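You operate a simulated robot arm through the tools that you are given. There is no shell and no other tool.

The job below is to be done with a simulated robot arm. You get a single attempt, and the scene is never put back.

JOB
Swap the heel block in the vise for the other one and polish its top black.
Fine: clamp it; black brush; first block on the green mat; lid and brush go back. Set down upright: round brush. A coat counts when it lies all over at full strength: go over it till it gets no stronger.

The check looks at the end state, three seconds after you hand in, the way a careful person would. Anything else that was tipped, shoved, dropped, spilled or broken makes it a failure. A push-on lid holds only when it is set on centred and level and pressed home; a screw cap is set on level and turned clockwise until tight.

ROBOT AND FRAMES
A 7-joint arm with a two-finger parallel gripper, fixed in place. Base frame: the origin is on the floor under the middle of its stand, x ahead of it, y to its left, z up; the work surface is at about z = 860. Lengths are in mm, angles in rad, forces in N, time in s.
With the tool pointing down near the work surface it reaches from about 480 to 920 mm from the base axis. Its first joint turns from -2.007 to 2.007 rad. Payload 3.91 kg.
Tool frame: the origin (TCP) lies between the finger pads and is the grasp point; the fingertips stand 30 mm ahead of it; z points along the fingers, y is the line along which they close. The gripper opens to 110 mm. The fingers are 20 mm wide and 10 mm thick; the gripper's body (48 by 112 mm) begins 55 mm behind the TCP.
Orientation is that of the tool frame in the base frame, as a unit quaternion [x, y, z, w]. With the fingers straight down and closing along the base's y, the tool's x points along the base's -x, its y along +y and its z along -z.

CONTROLS
- The arm moves only by the tool arm_command. Its argument "commands" is a list of rows, each a list of 7 numbers: the shift along the base's x, y, z in units of 50 mm (1.0 is 50 mm), then the turn, a rotation vector about the base's x, y, z in units of 8 degrees (1.0 is 8 degrees), then the gripper command, from -1 (fully open) to 1 (shut), values between in proportion. In form: [[tx, ty, tz, ax, ay, az, fingers], ...]. A call has 1 to 20 rows; each row shifts and turns the commanded pose from where the row before left it. A call with a number of a shift or a turn outside -1 to 1 is refused whole. A row lasts 0.2 s, in which the tool goes at most 50 mm and 0.15 rad; a call with a longer step from one row to the next is refused whole, and so is a gripper value outside its range. A pose out of reach is approached as far as the arm can. The call stops where the force on the tool passes 90 N (or 10 N more than at its start, if that is more) or the arm is blocked; 0.2 s more then pass. The fingers move at their own pace (about 153 mm/s each) and stop on an object; they squeeze with about 24 N. The grip force told is the motor's: it shows also when the fingers shut on nothing. Time passes only in rows, and 0.2 s behind the last, so rows that do not move let the fingers close. It gives the time, the measured TCP pose, the force on the tool (base axes), the opening and the grip force at its end, in the units of the frame above (readings bear some noise), with the torque about the TCP (base axes, N m) and any sound that the robot's microphone picked up.
- Cameras (640 x 400 px; columns grow to the right, rows downward): "scene" is fixed at [219.6, 497.9, 1604.7]; the picture's right is [-0.60, -0.80, 0.00], its down [-0.65, 0.48, -0.59] and it looks along [0.47, -0.35, -0.81] (base axes); focal length 320 px, centre (320, 200). "wrist" rides on the gripper at [72, 17, -103] in the tool frame; the picture's right is [-0.23, 0.97, 0.00], its down [-0.76, -0.18, -0.62] and it looks along [-0.61, -0.14, 0.78] (tool axes); focal length 222 px, centre (320, 200). There is no depth. A picture from a camera that has moved, and an enlarged one, comes with that camera's place and axes in the base frame and with its lens.
- camera(camera): a new picture of that camera. No time passes.
- move_column(by): slides the trunk up (or, below 0, down) by that many mm; the arm rides with it, the base frame stays. It gives what a move gives, with no picture.
- zoom(camera, box): a new picture of the part [left, top, right, bottom] of that camera's present view, enlarged. No time passes.
- hand_in(): hands the job in; it is judged then, once.

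Places have to be worked out from the pictures, the camera data and where the tool is seen. Open the gripper and draw the arm clear of the work before you hand the job in, unless the task says otherwise.

The tools are called after "Request:" as name(argument=value, ...) on one line, values as JSON. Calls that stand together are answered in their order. arm_command: Moves the arm, as the interface text tells. Its arguments: {"type":"object","properties":{"commands":{"type":"array","items":{"type":"array","items":{"type":"number"}}}},"required":["commands"]} The other tools are called the same way: move_column (by) moves the trunk up or down; camera (camera) takes a picture; zoom (camera, box) takes an enlarged picture of a part of a camera's view; hand_in () hands the job in.

At the start:

```text
time_s: 0.0
tool_pos: [479.2, 79.3, 1252.4]
orientation: [0.0, 1.0, 0.0, 0.0]
force: [-0.4, -0.1, 0.8]
wrist_torque: [-0.01, 0.01, 0.03]
opening: 110.2
finger_force: 0.1
trunk travel left (down, up): [-775.0, 215.0]
```

scene: 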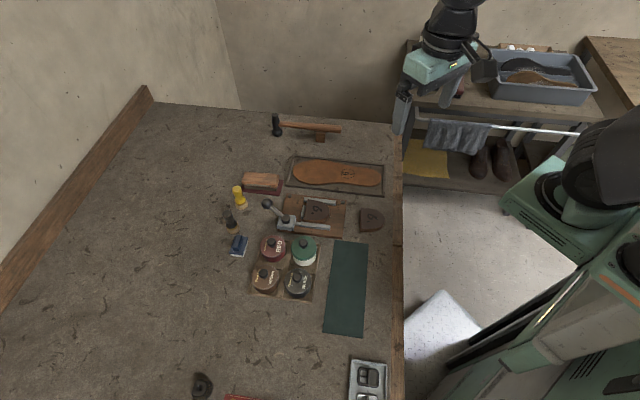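
wrist: 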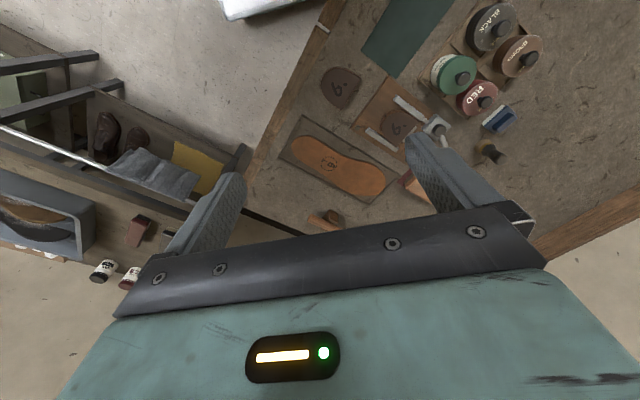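

The pictures show a vise with a heel block in it, a loose heel block beside it, four tins, brushes and a green mat. I zoom in on the work area first.

Request:
zoom(camera="scene", box=[220, 150, 400, 262])

Request:
zoom(camera="scene", box=[220, 220, 400, 345])

Request:
zoom(camera="wrist", box=[270, 0, 590, 200])

Request:
zoom(camera="scene", box=[180, 340, 400, 400])

```text
3.56 times, centred on (310, 206) of scene
camera zoom: at [219.6, 497.9, 1604.7], right [-0.6, -0.8, 0.0], down [-0.65, 0.48, -0.59], along [0.47, -0.35, -0.81], focal length 1138 px, centre (356, 179)
```

zoom: 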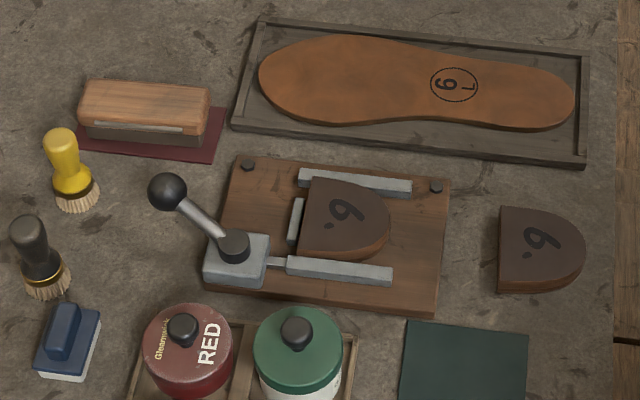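

```text
3.20 times, centred on (310, 282) of scene
camera zoom: at [219.6, 497.9, 1604.7], right [-0.6, -0.8, 0.0], down [-0.65, 0.48, -0.59], along [0.47, -0.35, -0.81], focal length 1024 px, centre (352, -64)
```

zoom: 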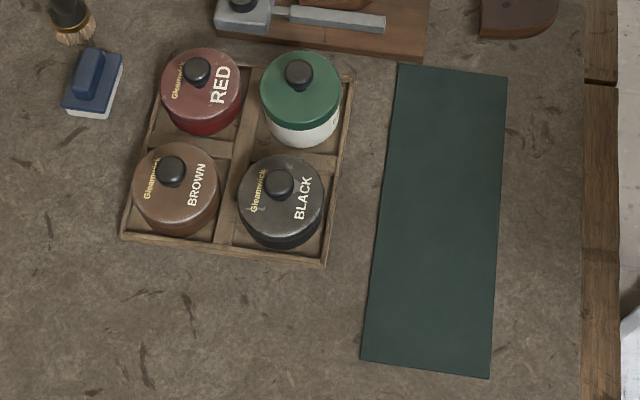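

```text
2.00 times, centred on (430, 100) of wrist
camera zoom: at [407.1, 95.0, 1356.7], right [0.23, 0.97, 0.0], down [0.76, -0.18, 0.62], along [0.61, -0.14, -0.78], focal length 444 px, centre (100, 400)
```

zoom: 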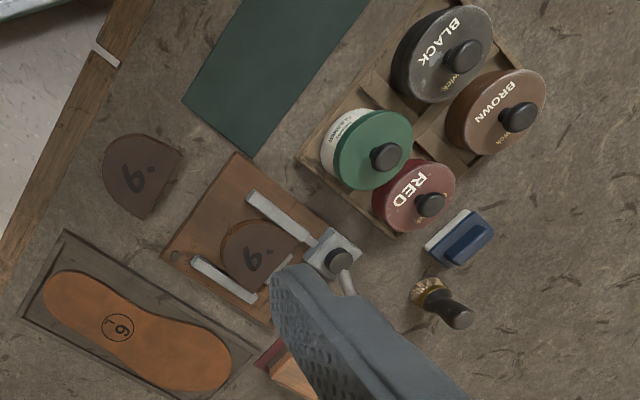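

```text
2.91 times, centred on (290, 370) of scene
camera zoom: at [219.6, 497.9, 1604.7], right [-0.6, -0.8, 0.0], down [-0.65, 0.48, -0.59], along [0.47, -0.35, -0.81], focal length 931 px, centre (407, -294)
```

zoom: 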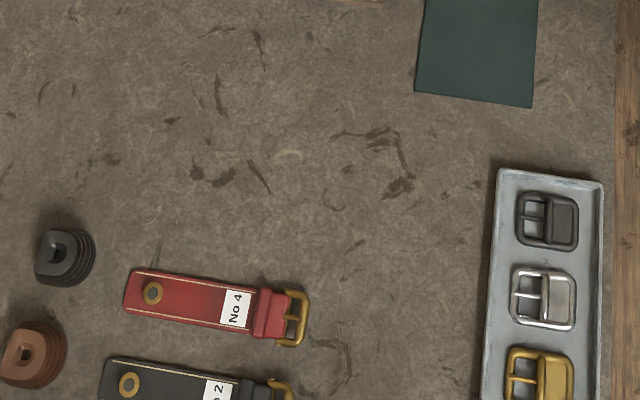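

The vise has two steel jaws and a ball-knob lever. The loose block lies near (505, 113) and the black tin near (471, 373). I move the arm towards the vise at a safe height for a closer look.

Request:
arm_command(commands=[[0, 0.74, -0.61, 0, 0, 0, -1], [0, 0.74, -0.61, 0, 0, 0, -1], [0, 0.74, -0.61, 0, 0, 0, -1], [0, 0.74, -0.61, 0, 0, 0, -1], [0, 0.74, -0.61, 0, 0, 0, -1], [0, 0, 0, 0, 0, 0, -1]])

Request:
camera(camera="wrist")

Request:
camera(camera="scene")

```text
time_s: 1.4
tool_pos: [478.5, 264.1, 1100.2]
orientation: [0.0, 1.0, 0.0, -0.001]
force: [-0.4, -1.2, 0.0]
wrist_torque: [0.0, -0.04, 0.05]
opening: 109.9
finger_force: 0.0
trunk travel left (down, up): [-775.0, 215.0]
```

```text
taken
camera wrist: at [405.6, 280.8, 1204.4], right [0.23, 0.97, 0.0], down [0.76, -0.18, 0.62], along [0.61, -0.14, -0.78], focal length 222 px, centre (320, 200)
```

wrist: 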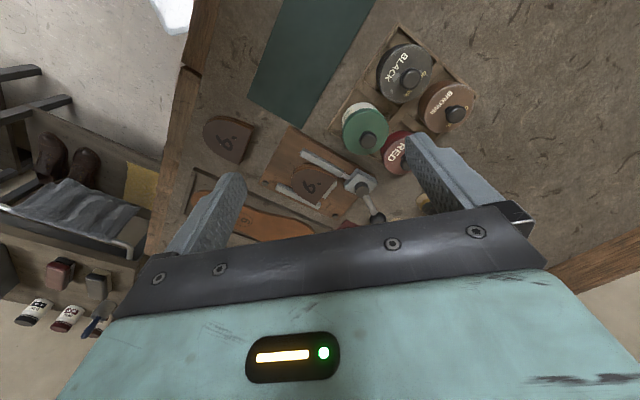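

```text
taken
```

scene: 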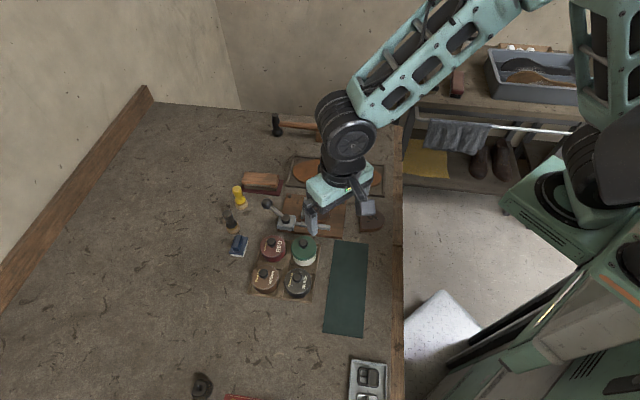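

The wrist picture confirms the vise block near (603, 222). I go right above the vise to see its mechanism from close up.

Request:
arm_command(commands=[[0.8, -0.25, -0.2, 0, 0, 0, -1], [0.8, -0.25, -0.2, 0, 0, 0, -1], [0.8, -0.25, -0.2, 0, 0, 0, -1], [0, 0, 0, 0, 0, 0, -1]])

Request:
camera(camera="wrist")

Request:
zoom(camera="wrist", box=[160, 0, 480, 200])

```text
time_s: 2.4
tool_pos: [600.3, 227.2, 1069.4]
orientation: [0.001, 1.0, 0.0, 0.0]
force: [0.5, 0.1, -0.1]
wrist_torque: [0.0, 0.02, -0.03]
opening: 110.1
finger_force: 0.1
trunk travel left (down, up): [-775.0, 215.0]
```

```text
taken
camera wrist: at [528.5, 243.2, 1173.5], right [0.23, 0.97, 0.0], down [0.76, -0.18, 0.62], along [0.61, -0.14, -0.78], focal length 222 px, centre (320, 200)
```

wrist: 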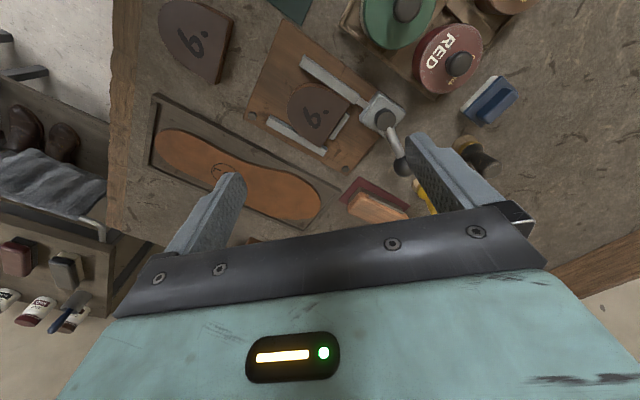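

```text
2.00 times, centred on (320, 100) of wrist
camera zoom: at [528.5, 243.2, 1173.5], right [0.23, 0.97, 0.0], down [0.76, -0.18, 0.62], along [0.61, -0.14, -0.78], focal length 444 px, centre (320, 400)
```

zoom: 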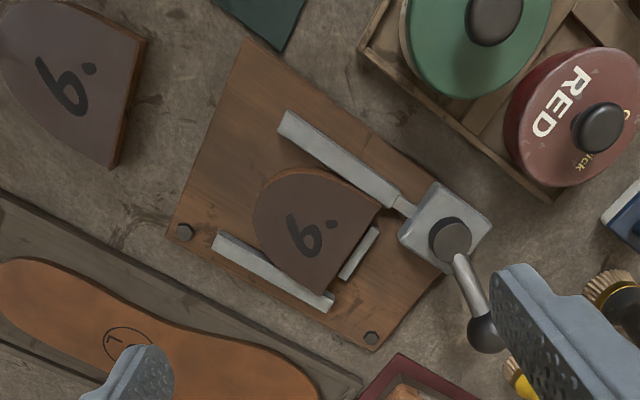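

The lever hub is at about (638, 300, 898) and its ball at about (698, 318, 914); the jaws run at roughly 45° in the base frame. I lower further to see how the clamp works.

Request:
arm_command(commands=[[0, 0, -0.8, 0, 0, 0, -1], [0, 0, -0.8, 0, 0, 0, -1], [0, 0, 0, 0, 0, 0, -1]])

Request:
camera(camera="wrist")

Request:
zoom(camera="wrist", box=[200, 0, 440, 150])

```text
time_s: 3.2
tool_pos: [601.2, 225.7, 988.7]
orientation: [0.0, 1.0, 0.0, 0.0]
force: [0.7, -1.5, -1.5]
wrist_torque: [-0.01, -0.05, 0.01]
opening: 109.9
finger_force: 0.2
trunk travel left (down, up): [-775.0, 215.0]
```

```text
taken
camera wrist: at [528.5, 241.4, 1093.4], right [0.23, 0.97, 0.0], down [0.76, -0.18, 0.62], along [0.61, -0.14, -0.78], focal length 222 px, centre (320, 200)
```

wrist: 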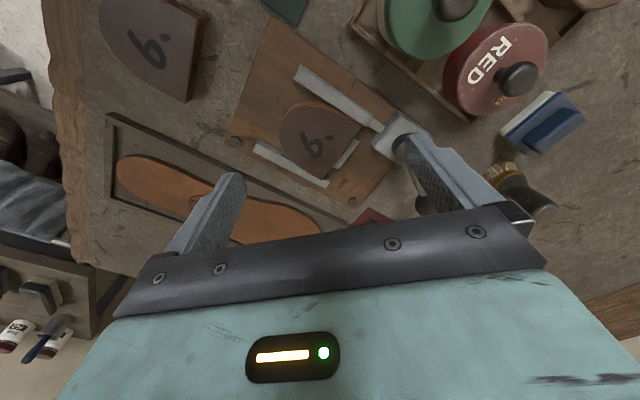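

```text
2.67 times, centred on (320, 75) of wrist
camera zoom: at [528.5, 241.4, 1093.4], right [0.23, 0.97, 0.0], down [0.76, -0.18, 0.62], along [0.61, -0.14, -0.78], focal length 592 px, centre (320, 533)
```

zoom: 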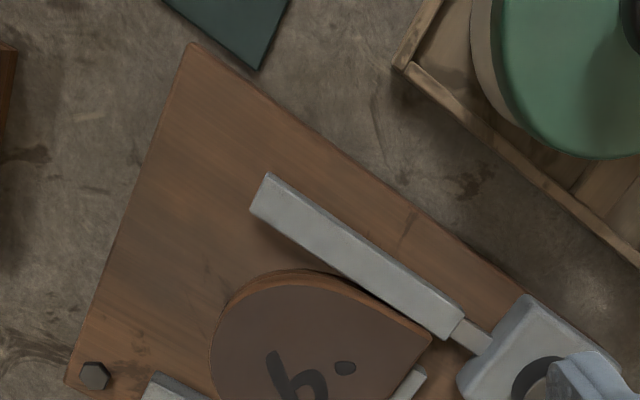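

I zoom at the vise in this closer picture.

Request:
zoom(camera="wrist", box=[220, 60, 440, 198])

Request:
zoom(camera="scene", box=[225, 180, 345, 250])

```text
2.90 times, centred on (330, 129) of wrist
camera zoom: at [528.5, 241.4, 1093.4], right [0.23, 0.97, 0.0], down [0.76, -0.18, 0.62], along [0.61, -0.14, -0.78], focal length 644 px, centre (291, 406)
```

zoom: 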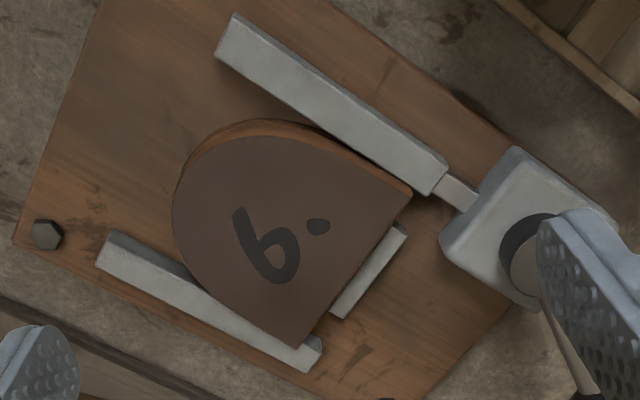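

```text
5.33 times, centred on (285, 215) of scene
camera zoom: at [219.6, 497.9, 1604.7], right [-0.6, -0.8, 0.0], down [-0.65, 0.48, -0.59], along [0.47, -0.35, -0.81], focal length 1707 px, centre (507, 120)
```

zoom: 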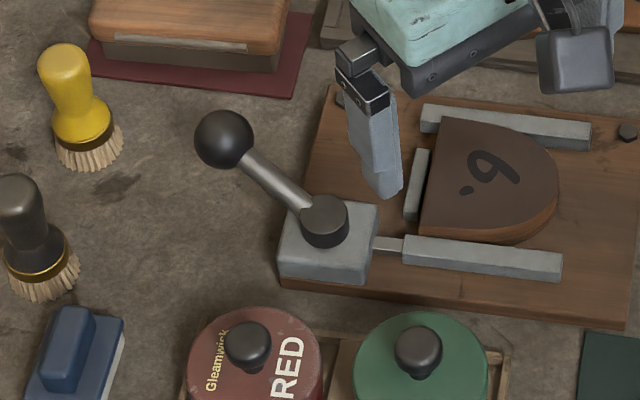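

The vise block seems held between the jaws, with its flat edge against a stop and about 70 mm across. The lever probably turns about the vertical hub. I go above the lever's ball, turn the fingers to straddle it, and check the alignment.

Request:
arm_command(commands=[[0.65, 0.61, 0.1, 0, 0, 0.71, 0.1], [0.65, 0.61, 0.1, 0, 0, 0.71, 0.1], [0.65, 0.61, 0.05, 0, 0, 0.71, 0.1], [0, 0, 0, 0, 0, 0, 0.1], [0, 0, 0, 0, 0, 0, 0.1]])

Request:
camera(camera="wrist")

Request:
zoom(camera="wrist", box=[200, 40, 440, 190])

Request:
zoom(camera="scene", box=[205, 150, 365, 250])

```text
time_s: 4.4
tool_pos: [697.5, 319.6, 1004.2]
orientation: [-0.149, 0.989, 0.0, -0.001]
force: [-0.6, 0.2, -0.3]
wrist_torque: [-0.01, 0.06, -0.01]
opening: 49.5
finger_force: 0.0
trunk travel left (down, up): [-775.0, 215.0]
```

```text
taken
camera wrist: at [624.4, 313.1, 1108.2], right [-0.07, 1.0, 0.0], down [0.78, 0.05, 0.62], along [0.62, 0.04, -0.78], focal length 222 px, centre (320, 200)
```

wrist: 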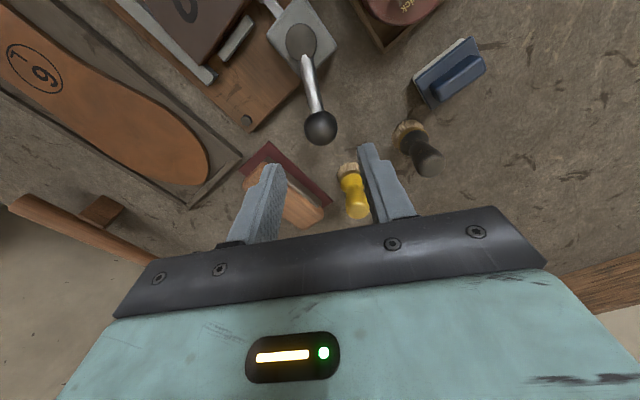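

```text
2.67 times, centred on (320, 115) of wrist
camera zoom: at [624.4, 313.1, 1108.2], right [-0.07, 1.0, 0.0], down [0.78, 0.05, 0.62], along [0.62, 0.04, -0.78], focal length 592 px, centre (320, 427)
```

zoom: 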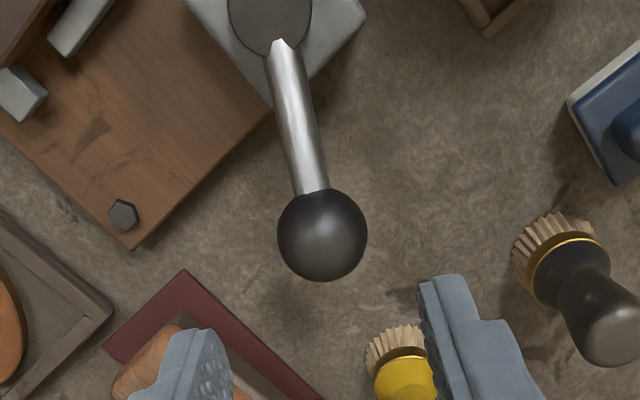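

```text
4.00 times, centred on (285, 200) of scene
camera zoom: at [219.6, 497.9, 1604.7], right [-0.6, -0.8, 0.0], down [-0.65, 0.48, -0.59], along [0.47, -0.35, -0.81], focal length 1280 px, centre (460, 200)
```

zoom: 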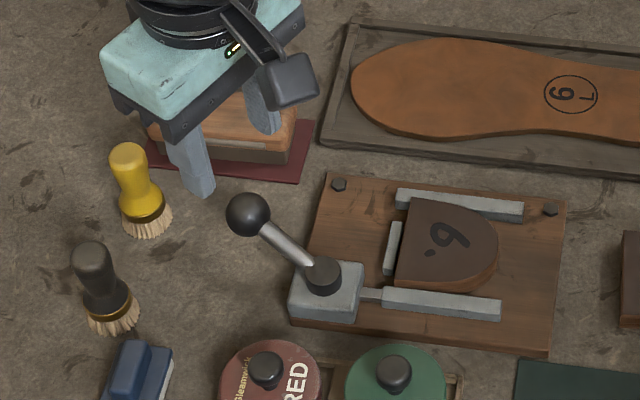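

The ball sits midway between the fingers in the picture, at about (697, 318). I lower the fingers around it.

Request:
arm_command(commands=[[0, 0, -0.6, 0, 0, 0, 0.1], [0, 0, -0.6, 0, 0, 0, 0.1], [0, 0, -0.4, 0, 0, 0, 0.1], [0, 0, 0, 0, 0, 0, 0.1]])

Request:
camera(camera="wrist")

Request:
zoom(camera="scene", box=[205, 150, 365, 250])

```text
time_s: 5.4
tool_pos: [697.6, 318.9, 922.0]
orientation: [-0.148, 0.989, 0.001, -0.001]
force: [-0.6, 0.2, 0.0]
wrist_torque: [0.0, 0.04, 0.01]
opening: 49.7
finger_force: 0.0
trunk travel left (down, up): [-775.0, 215.0]
```

```text
taken
camera wrist: at [624.0, 313.2, 1025.6], right [-0.07, 1.0, 0.0], down [0.78, 0.05, 0.62], along [0.62, 0.04, -0.78], focal length 222 px, centre (320, 200)
```

wrist: 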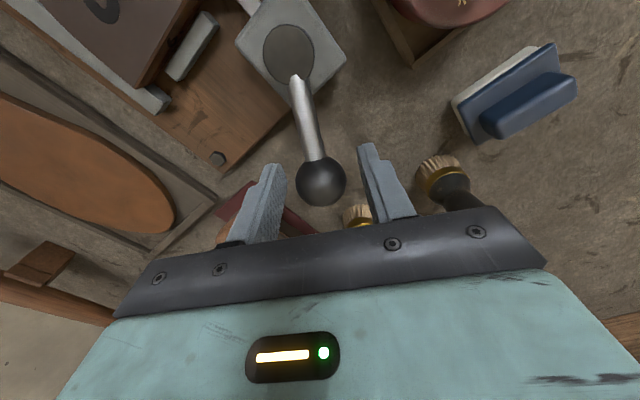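

```text
4.00 times, centred on (285, 200) of scene
camera zoom: at [219.6, 497.9, 1604.7], right [-0.6, -0.8, 0.0], down [-0.65, 0.48, -0.59], along [0.47, -0.35, -0.81], focal length 1280 px, centre (460, 200)
```

zoom: 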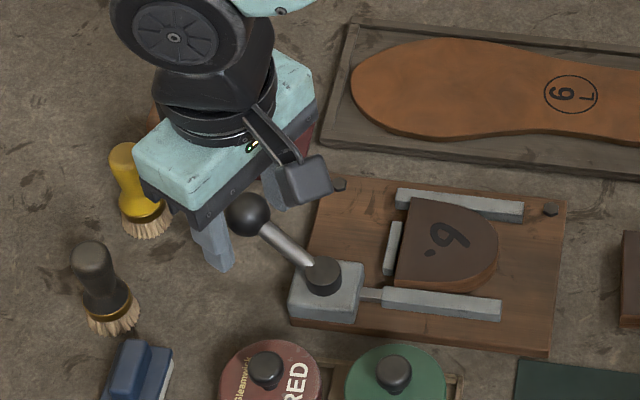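

The ball is at the finger height with about 10 mm slack on each side. I narrow the fingers around it and try a small turn counter-clockwise, watching the force.

Request:
arm_command(commands=[[0, 0, 0, 0, 0, 0, 0.34], [0, 0, 0, 0, 0, 0, 0.34], [-0.032, 0.083, 0, 0, 0, 0.5, 0.34], [-0.032, 0.083, 0, 0, 0, 0.5, 0.34], [0, 0, 0, 0, 0, 0, 0.34]])

Request:
camera(camera="wrist")

```text
time_s: 6.6
tool_pos: [694.0, 326.4, 921.5]
orientation: [-0.217, 0.976, 0.001, 0.0]
force: [0.6, -1.7, -0.6]
wrist_torque: [-0.03, -0.03, 0.01]
opening: 37.6
finger_force: 1.6
trunk travel left (down, up): [-775.0, 215.0]
```

```text
taken
camera wrist: at [621.9, 310.1, 1026.4], right [-0.21, 0.98, 0.0], down [0.77, 0.16, 0.62], along [0.61, 0.13, -0.78], focal length 222 px, centre (320, 200)
```

wrist: 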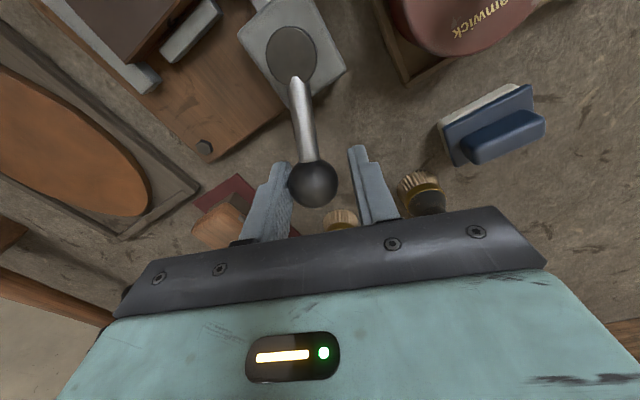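

The left finger just touches the ball. I go on one more step counter-clockwise and read the force.

Request:
arm_command(commands=[[-0.042, 0.077, 0, 0, 0, 0.5, 0.34], [-0.042, 0.077, 0, 0, 0, 0.5, 0.34], [0, 0, 0, 0, 0, 0, 0.34]])

Request:
zoom(camera="scene", box=[205, 150, 365, 250])

Request:
camera(camera="wrist")

```text
time_s: 7.4
tool_pos: [690.0, 333.8, 923.0]
orientation: [-0.285, 0.959, 0.0, 0.0]
force: [1.7, -1.7, -0.5]
wrist_torque: [0.01, 0.01, 0.0]
opening: 37.6
finger_force: 1.0
trunk travel left (down, up): [-775.0, 215.0]
```

```text
4.00 times, centred on (285, 200) of scene
camera zoom: at [219.6, 497.9, 1604.7], right [-0.6, -0.8, 0.0], down [-0.65, 0.48, -0.59], along [0.47, -0.35, -0.81], focal length 1280 px, centre (460, 200)
```

zoom: 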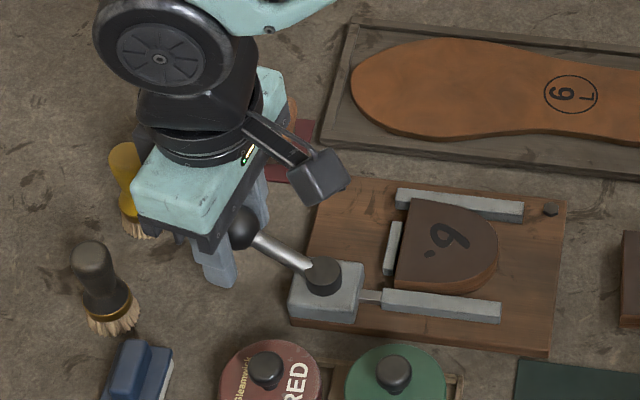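

```text
taken
camera wrist: at [619.8, 307.8, 1027.0], right [-0.34, 0.94, 0.0], down [0.73, 0.27, 0.62], along [0.59, 0.21, -0.78], focal length 222 px, centre (320, 200)
```

wrist: 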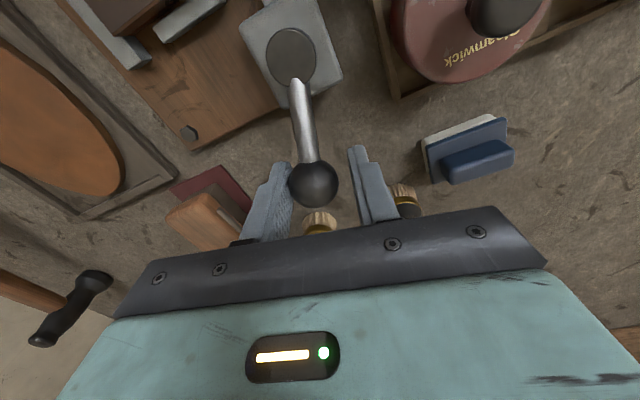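

The lever turned counter-clockwise under about 2 N. I carry on along the arc around the hub, staying well clear of the red tin.

Request:
arm_command(commands=[[-0.053, 0.07, 0, 0, 0, 0.5, 0.34], [-0.053, 0.07, 0, 0, 0, 0.5, 0.34], [-0.062, 0.062, 0, 0, 0, 0.5, 0.34], [-0.062, 0.062, 0, 0, 0, 0.5, 0.34], [0, 0, 0, 0, 0, 0, 0.34]])

Request:
zoom(camera="scene", box=[205, 150, 365, 250])

Request:
camera(camera="wrist")

```text
time_s: 8.6
tool_pos: [678.4, 345.9, 921.8]
orientation: [-0.416, 0.909, 0.0, 0.001]
force: [-0.5, 1.0, 0.5]
wrist_torque: [0.0, -0.01, -0.01]
opening: 36.2
finger_force: 0.1
trunk travel left (down, up): [-775.0, 215.0]
```

```text
4.00 times, centred on (285, 200) of scene
camera zoom: at [219.6, 497.9, 1604.7], right [-0.6, -0.8, 0.0], down [-0.65, 0.48, -0.59], along [0.47, -0.35, -0.81], focal length 1280 px, centre (460, 200)
```

zoom: 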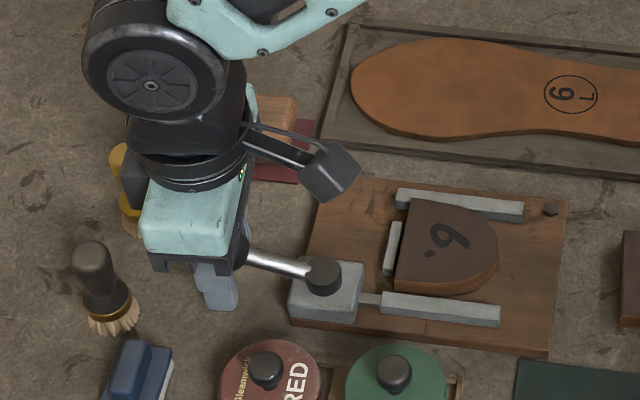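

```text
taken
camera wrist: at [618.4, 303.0, 1026.3], right [-0.59, 0.81, 0.0], down [0.63, 0.46, 0.62], along [0.5, 0.37, -0.78], focal length 222 px, centre (320, 200)
```

wrist: 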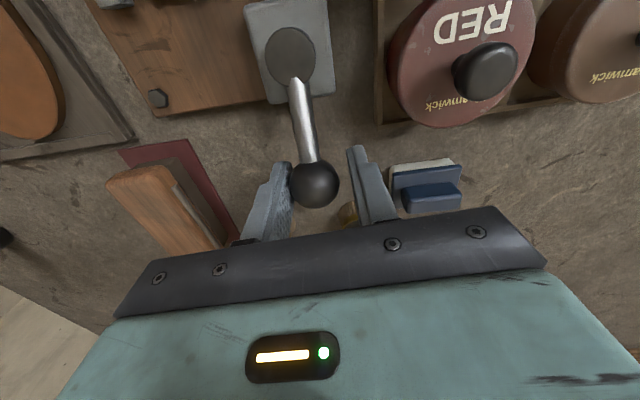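

The jaw has backed off a few millimetres, so counter-clockwise opens it. I continue to about 65°.

Request:
arm_command(commands=[[-0.07, 0.053, 0, 0, 0, 0.5, 0.34], [-0.07, 0.053, 0, 0, 0, 0.5, 0.34], [-0.077, 0.043, 0, 0, 0, 0.5, 0.34], [-0.077, 0.043, 0, 0, 0, 0.5, 0.34], [0, 0, 0, 0, 0, 0, 0.34]])

Request:
zoom(camera="scene", box=[205, 150, 365, 250])

Request:
camera(camera="wrist")

```text
time_s: 9.8
tool_pos: [663.2, 356.4, 922.0]
orientation: [-0.538, 0.843, 0.0, 0.0]
force: [-0.4, 0.3, -0.5]
wrist_torque: [0.0, 0.0, 0.04]
opening: 36.1
finger_force: 0.1
trunk travel left (down, up): [-775.0, 215.0]
```

```text
4.00 times, centred on (285, 200) of scene
camera zoom: at [219.6, 497.9, 1604.7], right [-0.6, -0.8, 0.0], down [-0.65, 0.48, -0.59], along [0.47, -0.35, -0.81], focal length 1280 px, centre (460, 200)
```

zoom: 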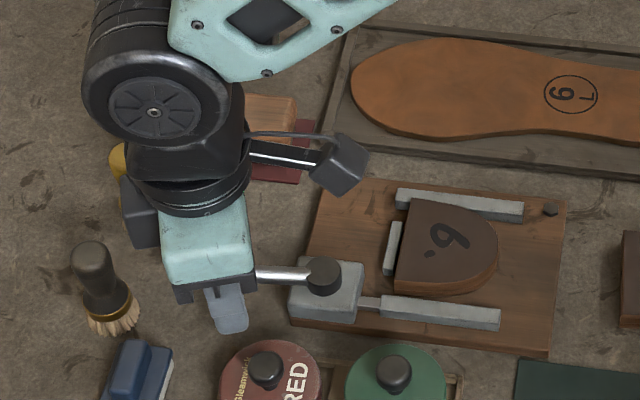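

```text
taken
camera wrist: at [617.6, 297.3, 1026.8], right [-0.79, 0.62, 0.0], down [0.48, 0.62, 0.62], along [0.38, 0.49, -0.78], focal length 222 px, centre (320, 200)
```

wrist: 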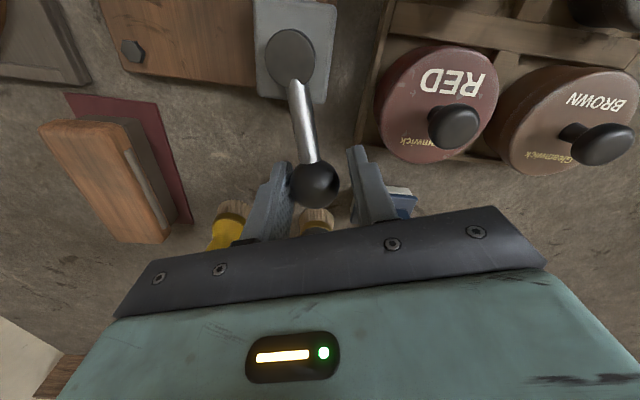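

The jaw keeps moving away from the block, and the outer finger is still about 30 mm clear of the red tin. I go on two more small steps.

Request:
arm_command(commands=[[-0.082, 0.032, 0, 0, 0, 0.5, 0.34], [-0.082, 0.032, 0, 0, 0, 0.5, 0.34], [-0.085, 0.02, 0, 0, 0, 0.5, 0.34], [-0.085, 0.02, 0, 0, 0, 0.5, 0.34], [0, 0, 0, 0, 0, 0, 0.34]])

Request:
zoom(camera="scene", box=[205, 150, 365, 250])

Request:
camera(camera="wrist")

```text
time_s: 11.0
tool_pos: [646.7, 363.0, 921.8]
orientation: [-0.65, 0.76, -0.001, 0.0]
force: [1.5, 0.2, 0.6]
wrist_torque: [0.01, -0.03, -0.01]
opening: 35.8
finger_force: 0.0
trunk travel left (down, up): [-775.0, 215.0]
```

```text
4.00 times, centred on (285, 200) of scene
camera zoom: at [219.6, 497.9, 1604.7], right [-0.6, -0.8, 0.0], down [-0.65, 0.48, -0.59], along [0.47, -0.35, -0.81], focal length 1280 px, centre (460, 200)
```

zoom: 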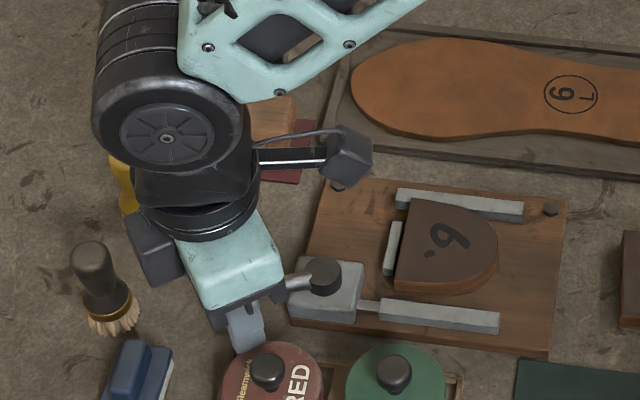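

```text
taken
camera wrist: at [619.0, 292.0, 1026.6], right [-0.93, 0.38, 0.0], down [0.29, 0.72, 0.62], along [0.23, 0.58, -0.78], focal length 222 px, centre (320, 200)
```

wrist: 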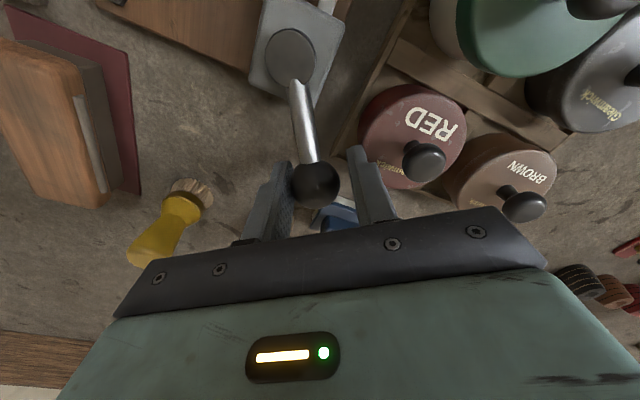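

The fingers are close to the red tin now, so I lift straight up and look at how far the jaw has opened.

Request:
arm_command(commands=[[0.02, 0, 0.3, 0, 0, 0, 0.34], [0, 0, 0.9, 0, 0, 0, 0.34], [0, 0, 0.9, 0, 0, 0, 0.34], [0.9, -0.3, 0, 0, 0, 0, 0.34], [0.9, -0.3, 0, 0, 0, 0, 0.34], [0, 0, 0, 0, 0, 0, 0.34]])

Request:
zoom(camera="scene", box=[205, 150, 365, 250])

Request:
camera(camera="wrist")

```text
time_s: 12.4
tool_pos: [738.1, 334.4, 1027.3]
orientation: [-0.65, 0.76, 0.0, 0.001]
force: [-0.5, 0.4, 0.0]
wrist_torque: [0.01, 0.02, 0.02]
opening: 36.5
finger_force: 0.1
trunk travel left (down, up): [-775.0, 215.0]
```

```text
4.00 times, centred on (285, 200) of scene
camera zoom: at [219.6, 497.9, 1604.7], right [-0.6, -0.8, 0.0], down [-0.65, 0.48, -0.59], along [0.47, -0.35, -0.81], focal length 1280 px, centre (460, 200)
```

zoom: 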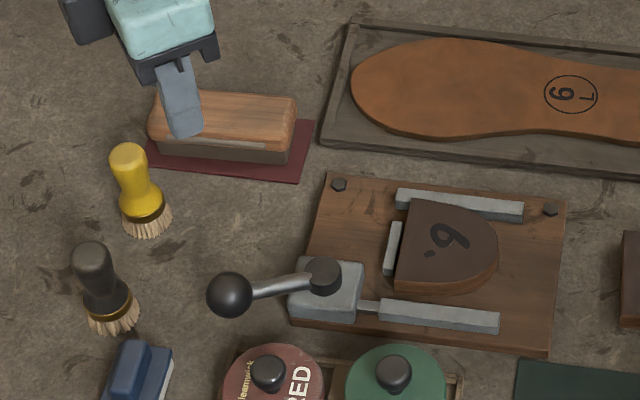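

```text
taken
camera wrist: at [711.2, 264.0, 1131.4], right [-0.93, 0.38, 0.0], down [0.29, 0.72, 0.62], along [0.23, 0.58, -0.78], focal length 222 px, centre (320, 200)
```

wrist: 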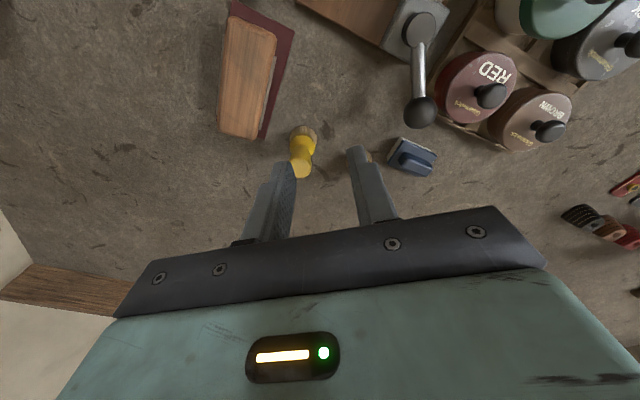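

The jaw has backed off about 9 mm and the lever is at about 79°. I'll push the ball further with closed fingers from behind, to see if the lever has more travel.

Request:
arm_command(commands=[[-0.48, 0.22, 0, 0, 0, 0, 1], [-0.48, 0.22, 0, 0, 0, 0, 1], [0, 0, -0.7, 0, 0, 0, 1], [0, 0, -0.7, 0, 0, 0, 1], [0, 0, -0.7, 0, 0, 0, 1], [0, 0, 0, 0, 0, 0, 1], [-0.2, 0.02, 0, 0, 0, 0, 1], [-0.2, 0.02, 0, 0, 0, 0, 1], [-0.2, 0.02, 0, 0, 0, 0, 1], [0, 0, 0, 0, 0, 0, 1]])

Request:
camera(camera="wrist")

Request:
zoom(camera="scene", box=[205, 150, 365, 250])

```text
time_s: 14.6
tool_pos: [670.8, 352.8, 925.0]
orientation: [-0.647, 0.763, -0.003, 0.007]
force: [59.3, -3.5, 15.3]
wrist_torque: [0.08, 0.14, -0.33]
opening: 0.0
finger_force: 23.6
trunk travel left (down, up): [-775.0, 215.0]
```

```text
taken
camera wrist: at [640.4, 283.3, 1030.0], right [-0.92, 0.38, -0.01], down [0.29, 0.72, 0.63], along [0.25, 0.58, -0.78], focal length 222 px, centre (320, 200)
```

wrist: 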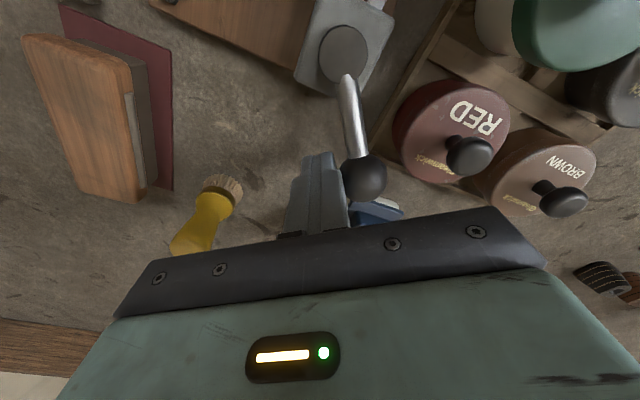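

```text
4.00 times, centred on (285, 200) of scene
camera zoom: at [219.6, 497.9, 1604.7], right [-0.6, -0.8, 0.0], down [-0.65, 0.48, -0.59], along [0.47, -0.35, -0.81], focal length 1280 px, centre (460, 200)
```

zoom: 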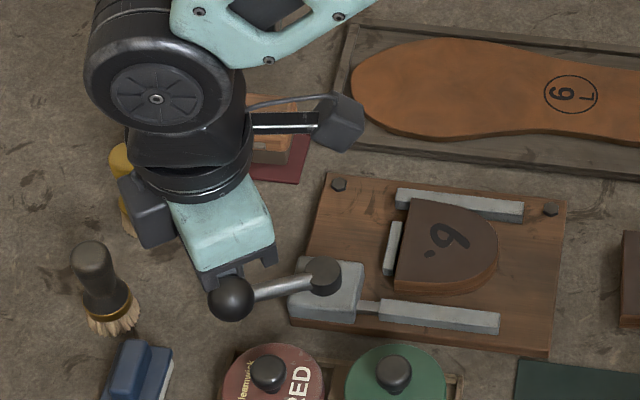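

The lever is hard against its open stop (59 N at about 80°), so the vise is fully open. I back off and rise.

Request:
arm_command(commands=[[0.3, 0, 0, 0, 0, 0, 1], [0.2, 0, 0.3, 0, 0, 0, 1], [0, 0, 0.8, 0, 0, -1, 0], [0, 0, 0.8, 0, 0, -1, -1], [0, 0, 0, 0, 0, -1, -1], [-0.9, -0.4, 0, 0, 0, -1, -1], [-0.9, -0.4, 0, 0, 0, -1, -1], [-0.9, -0.4, 0, 0, 0, -1, -1], [-0.9, -0.4, 0, 0, 0, -1, -1], [0, 0, 0, 0, 0, 0, -1]])

Request:
camera(camera="wrist")

Request:
zoom(camera="scene", box=[205, 150, 365, 250])

```text
time_s: 16.8
tool_pos: [505.8, 276.6, 1018.3]
orientation: [-0.215, 0.977, 0.0, 0.0]
force: [-0.2, 0.6, -0.9]
wrist_torque: [-0.04, 0.01, -0.02]
opening: 110.0
finger_force: 0.1
trunk travel left (down, up): [-775.0, 215.0]
```

```text
taken
camera wrist: at [432.6, 260.7, 1123.1], right [-0.2, 0.98, 0.0], down [0.77, 0.16, 0.62], along [0.61, 0.13, -0.78], focal length 222 px, centre (320, 200)
```

wrist: 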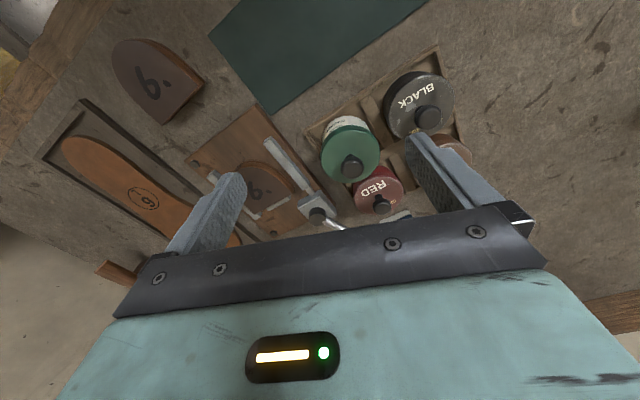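

```text
4.00 times, centred on (285, 200) of scene
camera zoom: at [219.6, 497.9, 1604.7], right [-0.6, -0.8, 0.0], down [-0.65, 0.48, -0.59], along [0.47, -0.35, -0.81], focal length 1280 px, centre (460, 200)
```

zoom: 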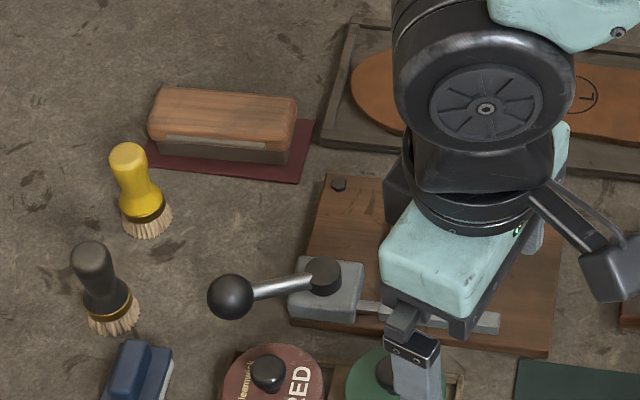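

To judge the heights of block, jaws and stop, I tilt the wrist camera for a lower side view of the vise.

Request:
arm_command(commands=[[0, -0.4, 0, 0.316, -0.68, 0, -1], [0, -0.4, 0, 0.316, -0.68, 0, -1], [-0.2, -0.2, -0.2, 0.316, -0.68, 0, -1], [-0.2, -0.2, -0.2, 0.316, -0.68, 0, -1], [0, 0, -0.2, 0.316, -0.68, 0, -1], [0, 0, 0, 0, 0, 0, -1]])

Request:
camera(camera="wrist")

Request:
zoom(camera="wrist", box=[220, 60, 430, 190])

```text
time_s: 18.4
tool_pos: [512.2, 197.4, 995.5]
orientation: [-0.17, 0.949, 0.053, 0.261]
force: [-0.3, -0.4, -0.5]
wrist_torque: [0.0, -0.01, -0.02]
opening: 110.0
finger_force: 0.1
trunk travel left (down, up): [-775.0, 215.0]
stopped in row 6: the arm was blocked; the commanded pose is now the measured one
```

```text
taken
camera wrist: at [399.2, 172.7, 1047.8], right [-0.16, 0.98, 0.13], down [0.38, -0.06, 0.92], along [0.91, 0.2, -0.36], focal length 222 px, centre (320, 200)
```

wrist: 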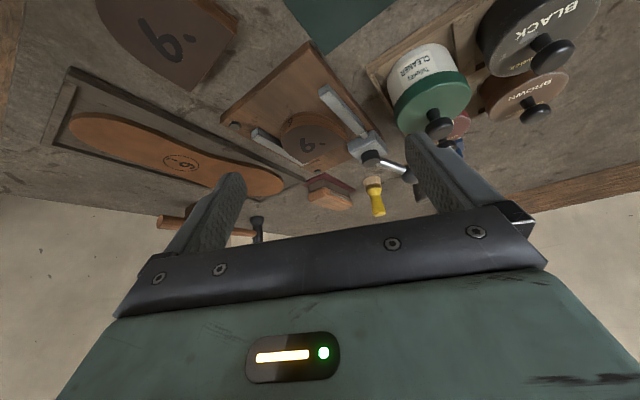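

```text
3.05 times, centred on (325, 125) of wrist
camera zoom: at [399.2, 172.7, 1047.8], right [-0.16, 0.98, 0.13], down [0.38, -0.06, 0.92], along [0.91, 0.2, -0.36], focal length 677 px, centre (305, 429)
```

zoom: 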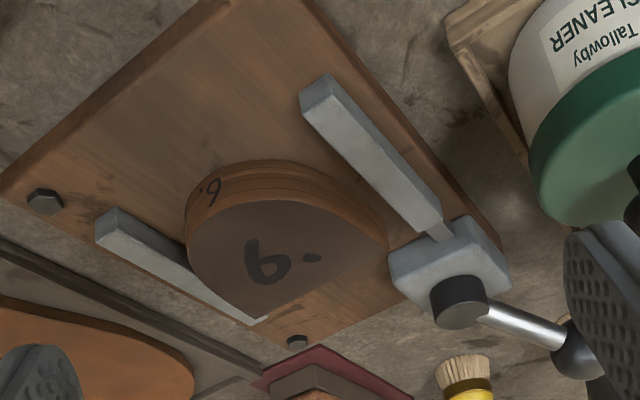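

The side view shows the block standing clearly higher than the jaws (about 20 mm against about 12 mm), so it can be gripped above the jaws along its length. I tilt back upright while rising.

Request:
arm_command(commands=[[0.1, 0.1, 0.3, -0.316, 0.68, 0, -1], [0.1, 0.1, 0.3, -0.316, 0.68, 0, -1], [0, 0, 0.2, -0.316, 0.68, 0, -1], [0, 0, 0.2, -0.316, 0.68, 0, -1], [0, 0, 0, -0.316, 0.68, 0, -1], [0, 0, 0, 0, 0, 0, -1]])

```text
time_s: 19.8
tool_pos: [521.3, 209.2, 1042.2]
orientation: [-0.184, 0.983, -0.015, 0.008]
force: [-0.5, 0.0, -0.7]
wrist_torque: [-0.01, 0.01, -0.01]
opening: 109.9
finger_force: 0.1
trunk travel left (down, up): [-775.0, 215.0]
```

Small residual tilt of 2° remains; I correct it, turn the fingers to close along the block's length (yaw −44°), and move above the vise block.

Request:
arm_command(commands=[[0.2, 0, -0.1, 0.19, 0.152, 0, -0.7], [0.2, 0, -0.1, 0, 0, -0.908, -0.7], [0.2, 0.02, -0.1, 0, 0, -0.908, -0.7], [0.2, 0.02, -0.1, 0, 0, -0.908, -0.7], [0.2, 0.02, -0.1, 0, 0, -0.908, -0.7], [0.2, 0.02, -0.1, 0, 0, -0.908, -0.7], [0.2, 0.02, -0.1, 0, 0, -0.908, -0.7], [0.2, 0.02, -0.1, 0, 0, -0.908, -0.7], [0.2, 0, 0, 0, 0, -0.908, -0.7], [0, 0, 0, 0, 0, -0.908, -0.7], [0, 0, 0, 0, 0, 0, -0.7]])

Request:
camera(camera="wrist")

Request:
zoom(camera="wrist", box=[210, 50, 430, 190])

```text
time_s: 22.2
tool_pos: [610.3, 215.3, 1001.1]
orientation: [0.376, 0.926, 0.0, 0.0]
force: [-0.8, 1.0, -0.8]
wrist_torque: [-0.02, -0.01, 0.0]
opening: 93.5
finger_force: 0.2
trunk travel left (down, up): [-775.0, 215.0]
```

```text
taken
camera wrist: at [570.4, 276.0, 1105.6], right [0.84, 0.54, 0.0], down [0.42, -0.66, 0.62], along [0.34, -0.52, -0.78], focal length 222 px, centre (320, 200)
```

wrist: 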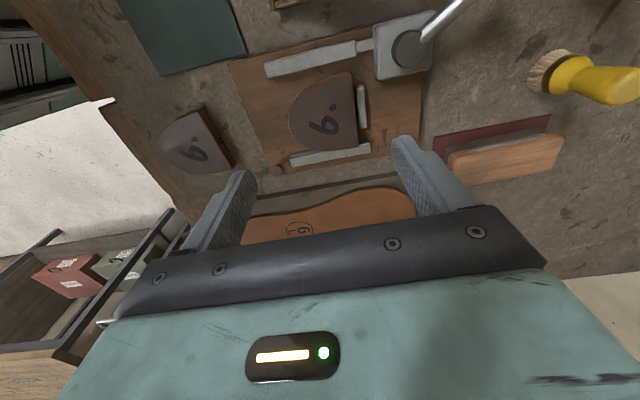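

```text
2.86 times, centred on (320, 120) of wrist
camera zoom: at [570.4, 276.0, 1105.6], right [0.84, 0.54, 0.0], down [0.42, -0.66, 0.62], along [0.34, -0.52, -0.78], focal length 635 px, centre (320, 429)
```

zoom: 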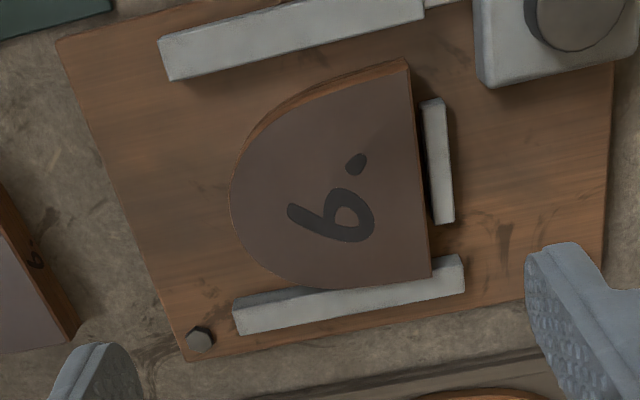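

The view shows the block free of the moving jaw. Its flat edge runs from about (610, 262) to (660, 212), so its centre is near (613, 215). I descend part way and look at the fingertips against the block top.

Request:
arm_command(commands=[[0.03, 0, -0.7, 0, 0, 0, -0.7], [0.03, 0, -0.7, 0, 0, 0, -0.7], [0, 0, -0.2, 0, 0, 0, -0.7], [0, 0, 0, 0, 0, 0, -0.7]])

Request:
camera(camera="wrist")

Request:
zoom(camera="scene", box=[265, 160, 365, 240])

```text
time_s: 23.2
tool_pos: [614.1, 215.1, 922.2]
orientation: [0.375, 0.927, 0.0, 0.0]
force: [-1.1, 0.4, -0.6]
wrist_torque: [-0.01, 0.02, -0.03]
opening: 93.4
finger_force: 0.1
trunk travel left (down, up): [-775.0, 215.0]
```

```text
taken
camera wrist: at [573.8, 277.5, 1026.0], right [0.84, 0.54, 0.0], down [0.42, -0.66, 0.62], along [0.34, -0.52, -0.78], focal length 222 px, centre (320, 200)
```

wrist: 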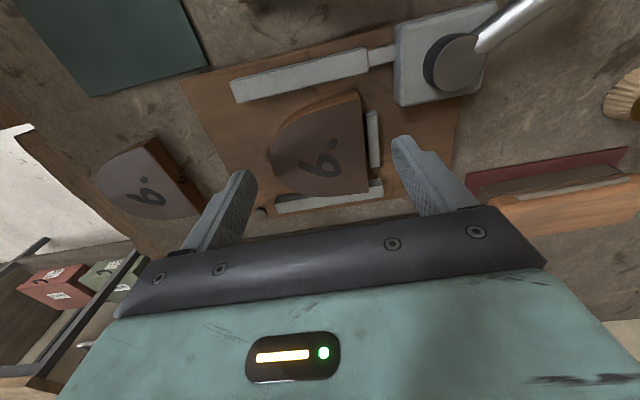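

```text
5.00 times, centred on (315, 200) of scene
camera zoom: at [219.6, 497.9, 1604.7], right [-0.6, -0.8, 0.0], down [-0.65, 0.48, -0.59], along [0.47, -0.35, -0.81], focal length 1600 px, centre (345, 200)
```

zoom: 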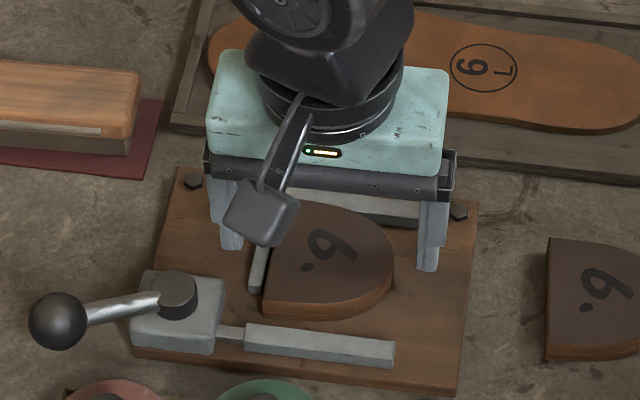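

I zoom in on the loose block and the jaws to measure their heights more exactly.

Request:
zoom(camera="scene", box=[350, 195, 395, 245])

Request:
zoom(camera="scene", box=[305, 195, 360, 245])

Request:
zoom(camera="wrist", box=[220, 70, 440, 215])

```text
8.00 times, centred on (372, 220) of scene
camera zoom: at [219.6, 497.9, 1604.7], right [-0.6, -0.8, 0.0], down [-0.65, 0.48, -0.59], along [0.47, -0.35, -0.81], focal length 2560 px, centre (-100, 40)
```

zoom: 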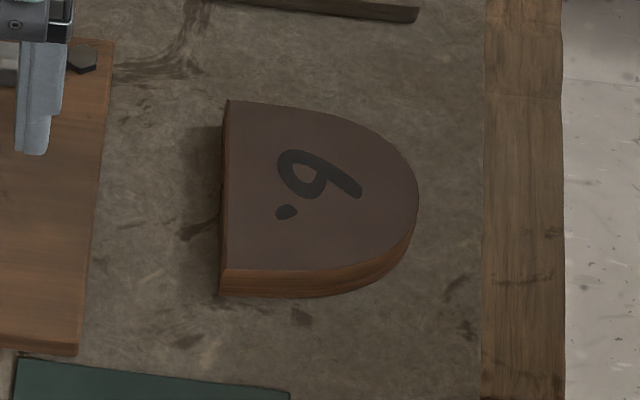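

```text
8.00 times, centred on (332, 220) of scene
camera zoom: at [219.6, 497.9, 1604.7], right [-0.6, -0.8, 0.0], down [-0.65, 0.48, -0.59], along [0.47, -0.35, -0.81], focal length 2560 px, centre (220, 40)
```

zoom: 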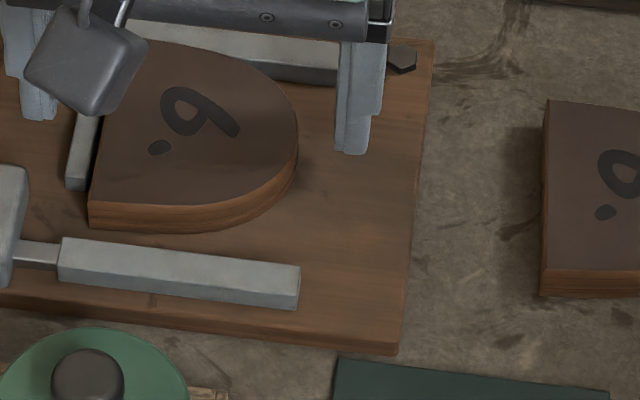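

```text
2.76 times, centred on (330, 142) of wrist
camera zoom: at [573.8, 277.5, 1026.0], right [0.84, 0.54, 0.0], down [0.42, -0.66, 0.62], along [0.34, -0.52, -0.78], focal length 613 px, centre (292, 359)
```

zoom: 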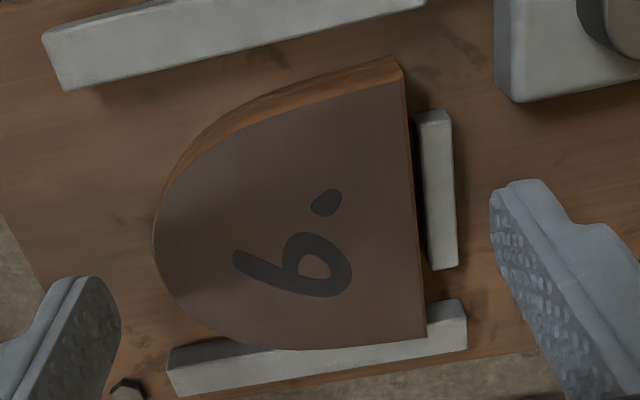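

The heights come out as: board top about 869, jaws about 878, block top about 884. I lower so that the fingertips stand just above the stop (z ≈ 880) and close on the block's length.

Request:
arm_command(commands=[[0, 0, -0.12, 0, 0, 0, -0.7], [0, 0, -0.12, 0, 0, 0, -0.7], [0, 0, 0, 0, 0, 0, -0.5], [0, 0, 0, 0, 0, 0, -0.3], [0, 0, 0, 0, 0, 0, 0], [0, 0, 0, 0, 0, 0, 0.5], [0, 0, 0, 0, 0, 0, 0.5]])

Request:
camera(camera="wrist")

Request:
zoom(camera="wrist", box=[220, 70, 440, 215])

Request:
zoom(camera="scene", box=[265, 170, 365, 240])

```text
time_s: 24.8
tool_pos: [617.4, 218.9, 908.3]
orientation: [0.375, 0.927, 0.004, 0.003]
force: [27.0, 29.7, -15.2]
wrist_torque: [0.43, -0.46, -0.41]
opening: 73.2
finger_force: 23.8
trunk travel left (down, up): [-775.0, 215.0]
```

```text
taken
camera wrist: at [576.9, 280.0, 1013.8], right [0.84, 0.54, 0.01], down [0.42, -0.66, 0.62], along [0.34, -0.52, -0.78], focal length 222 px, centre (320, 200)
```

wrist: 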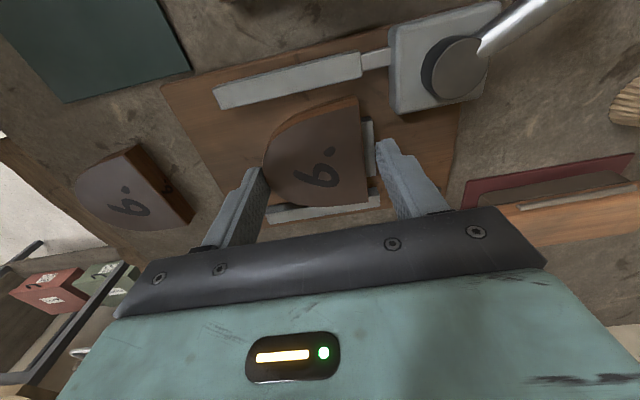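

```text
2.76 times, centred on (330, 142) of wrist
camera zoom: at [576.9, 280.0, 1013.8], right [0.84, 0.54, 0.01], down [0.42, -0.66, 0.62], along [0.34, -0.52, -0.78], focal length 613 px, centre (292, 359)
```

zoom: 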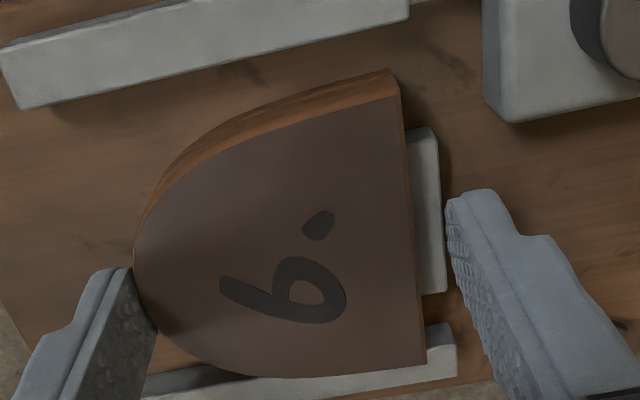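

```text
5.71 times, centred on (315, 205) of scene
camera zoom: at [219.6, 497.9, 1604.7], right [-0.6, -0.8, 0.0], down [-0.65, 0.48, -0.59], along [0.47, -0.35, -0.81], focal length 1828 px, centre (349, 171)
```

zoom: 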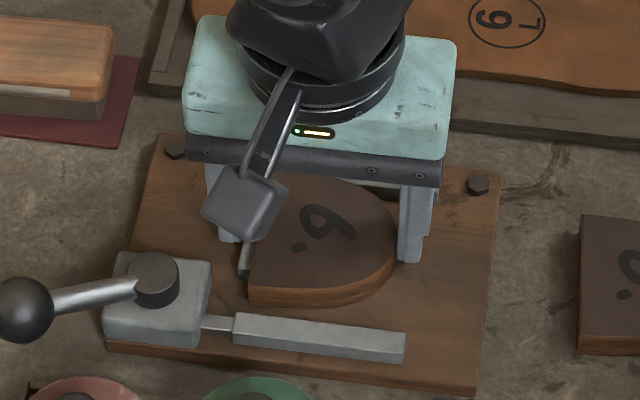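

The breast-side finger pressed against the stop (opening 73 mm), so the stop is taller than z 878. I open, raise 4 mm, and close again.

Request:
arm_command(commands=[[0, 0, 0, 0, 0, 0, -0.7], [0, 0, 0.08, 0, 0, 0, -0.7], [0, 0, 0, 0, 0, 0, -0.7]])

```text
time_s: 25.6
tool_pos: [614.5, 214.1, 914.3]
orientation: [0.375, 0.927, 0.0, 0.0]
force: [1.3, 0.5, 0.6]
wrist_torque: [-0.01, 0.0, 0.02]
opening: 93.5
finger_force: 0.0
trunk travel left (down, up): [-775.0, 215.0]
```

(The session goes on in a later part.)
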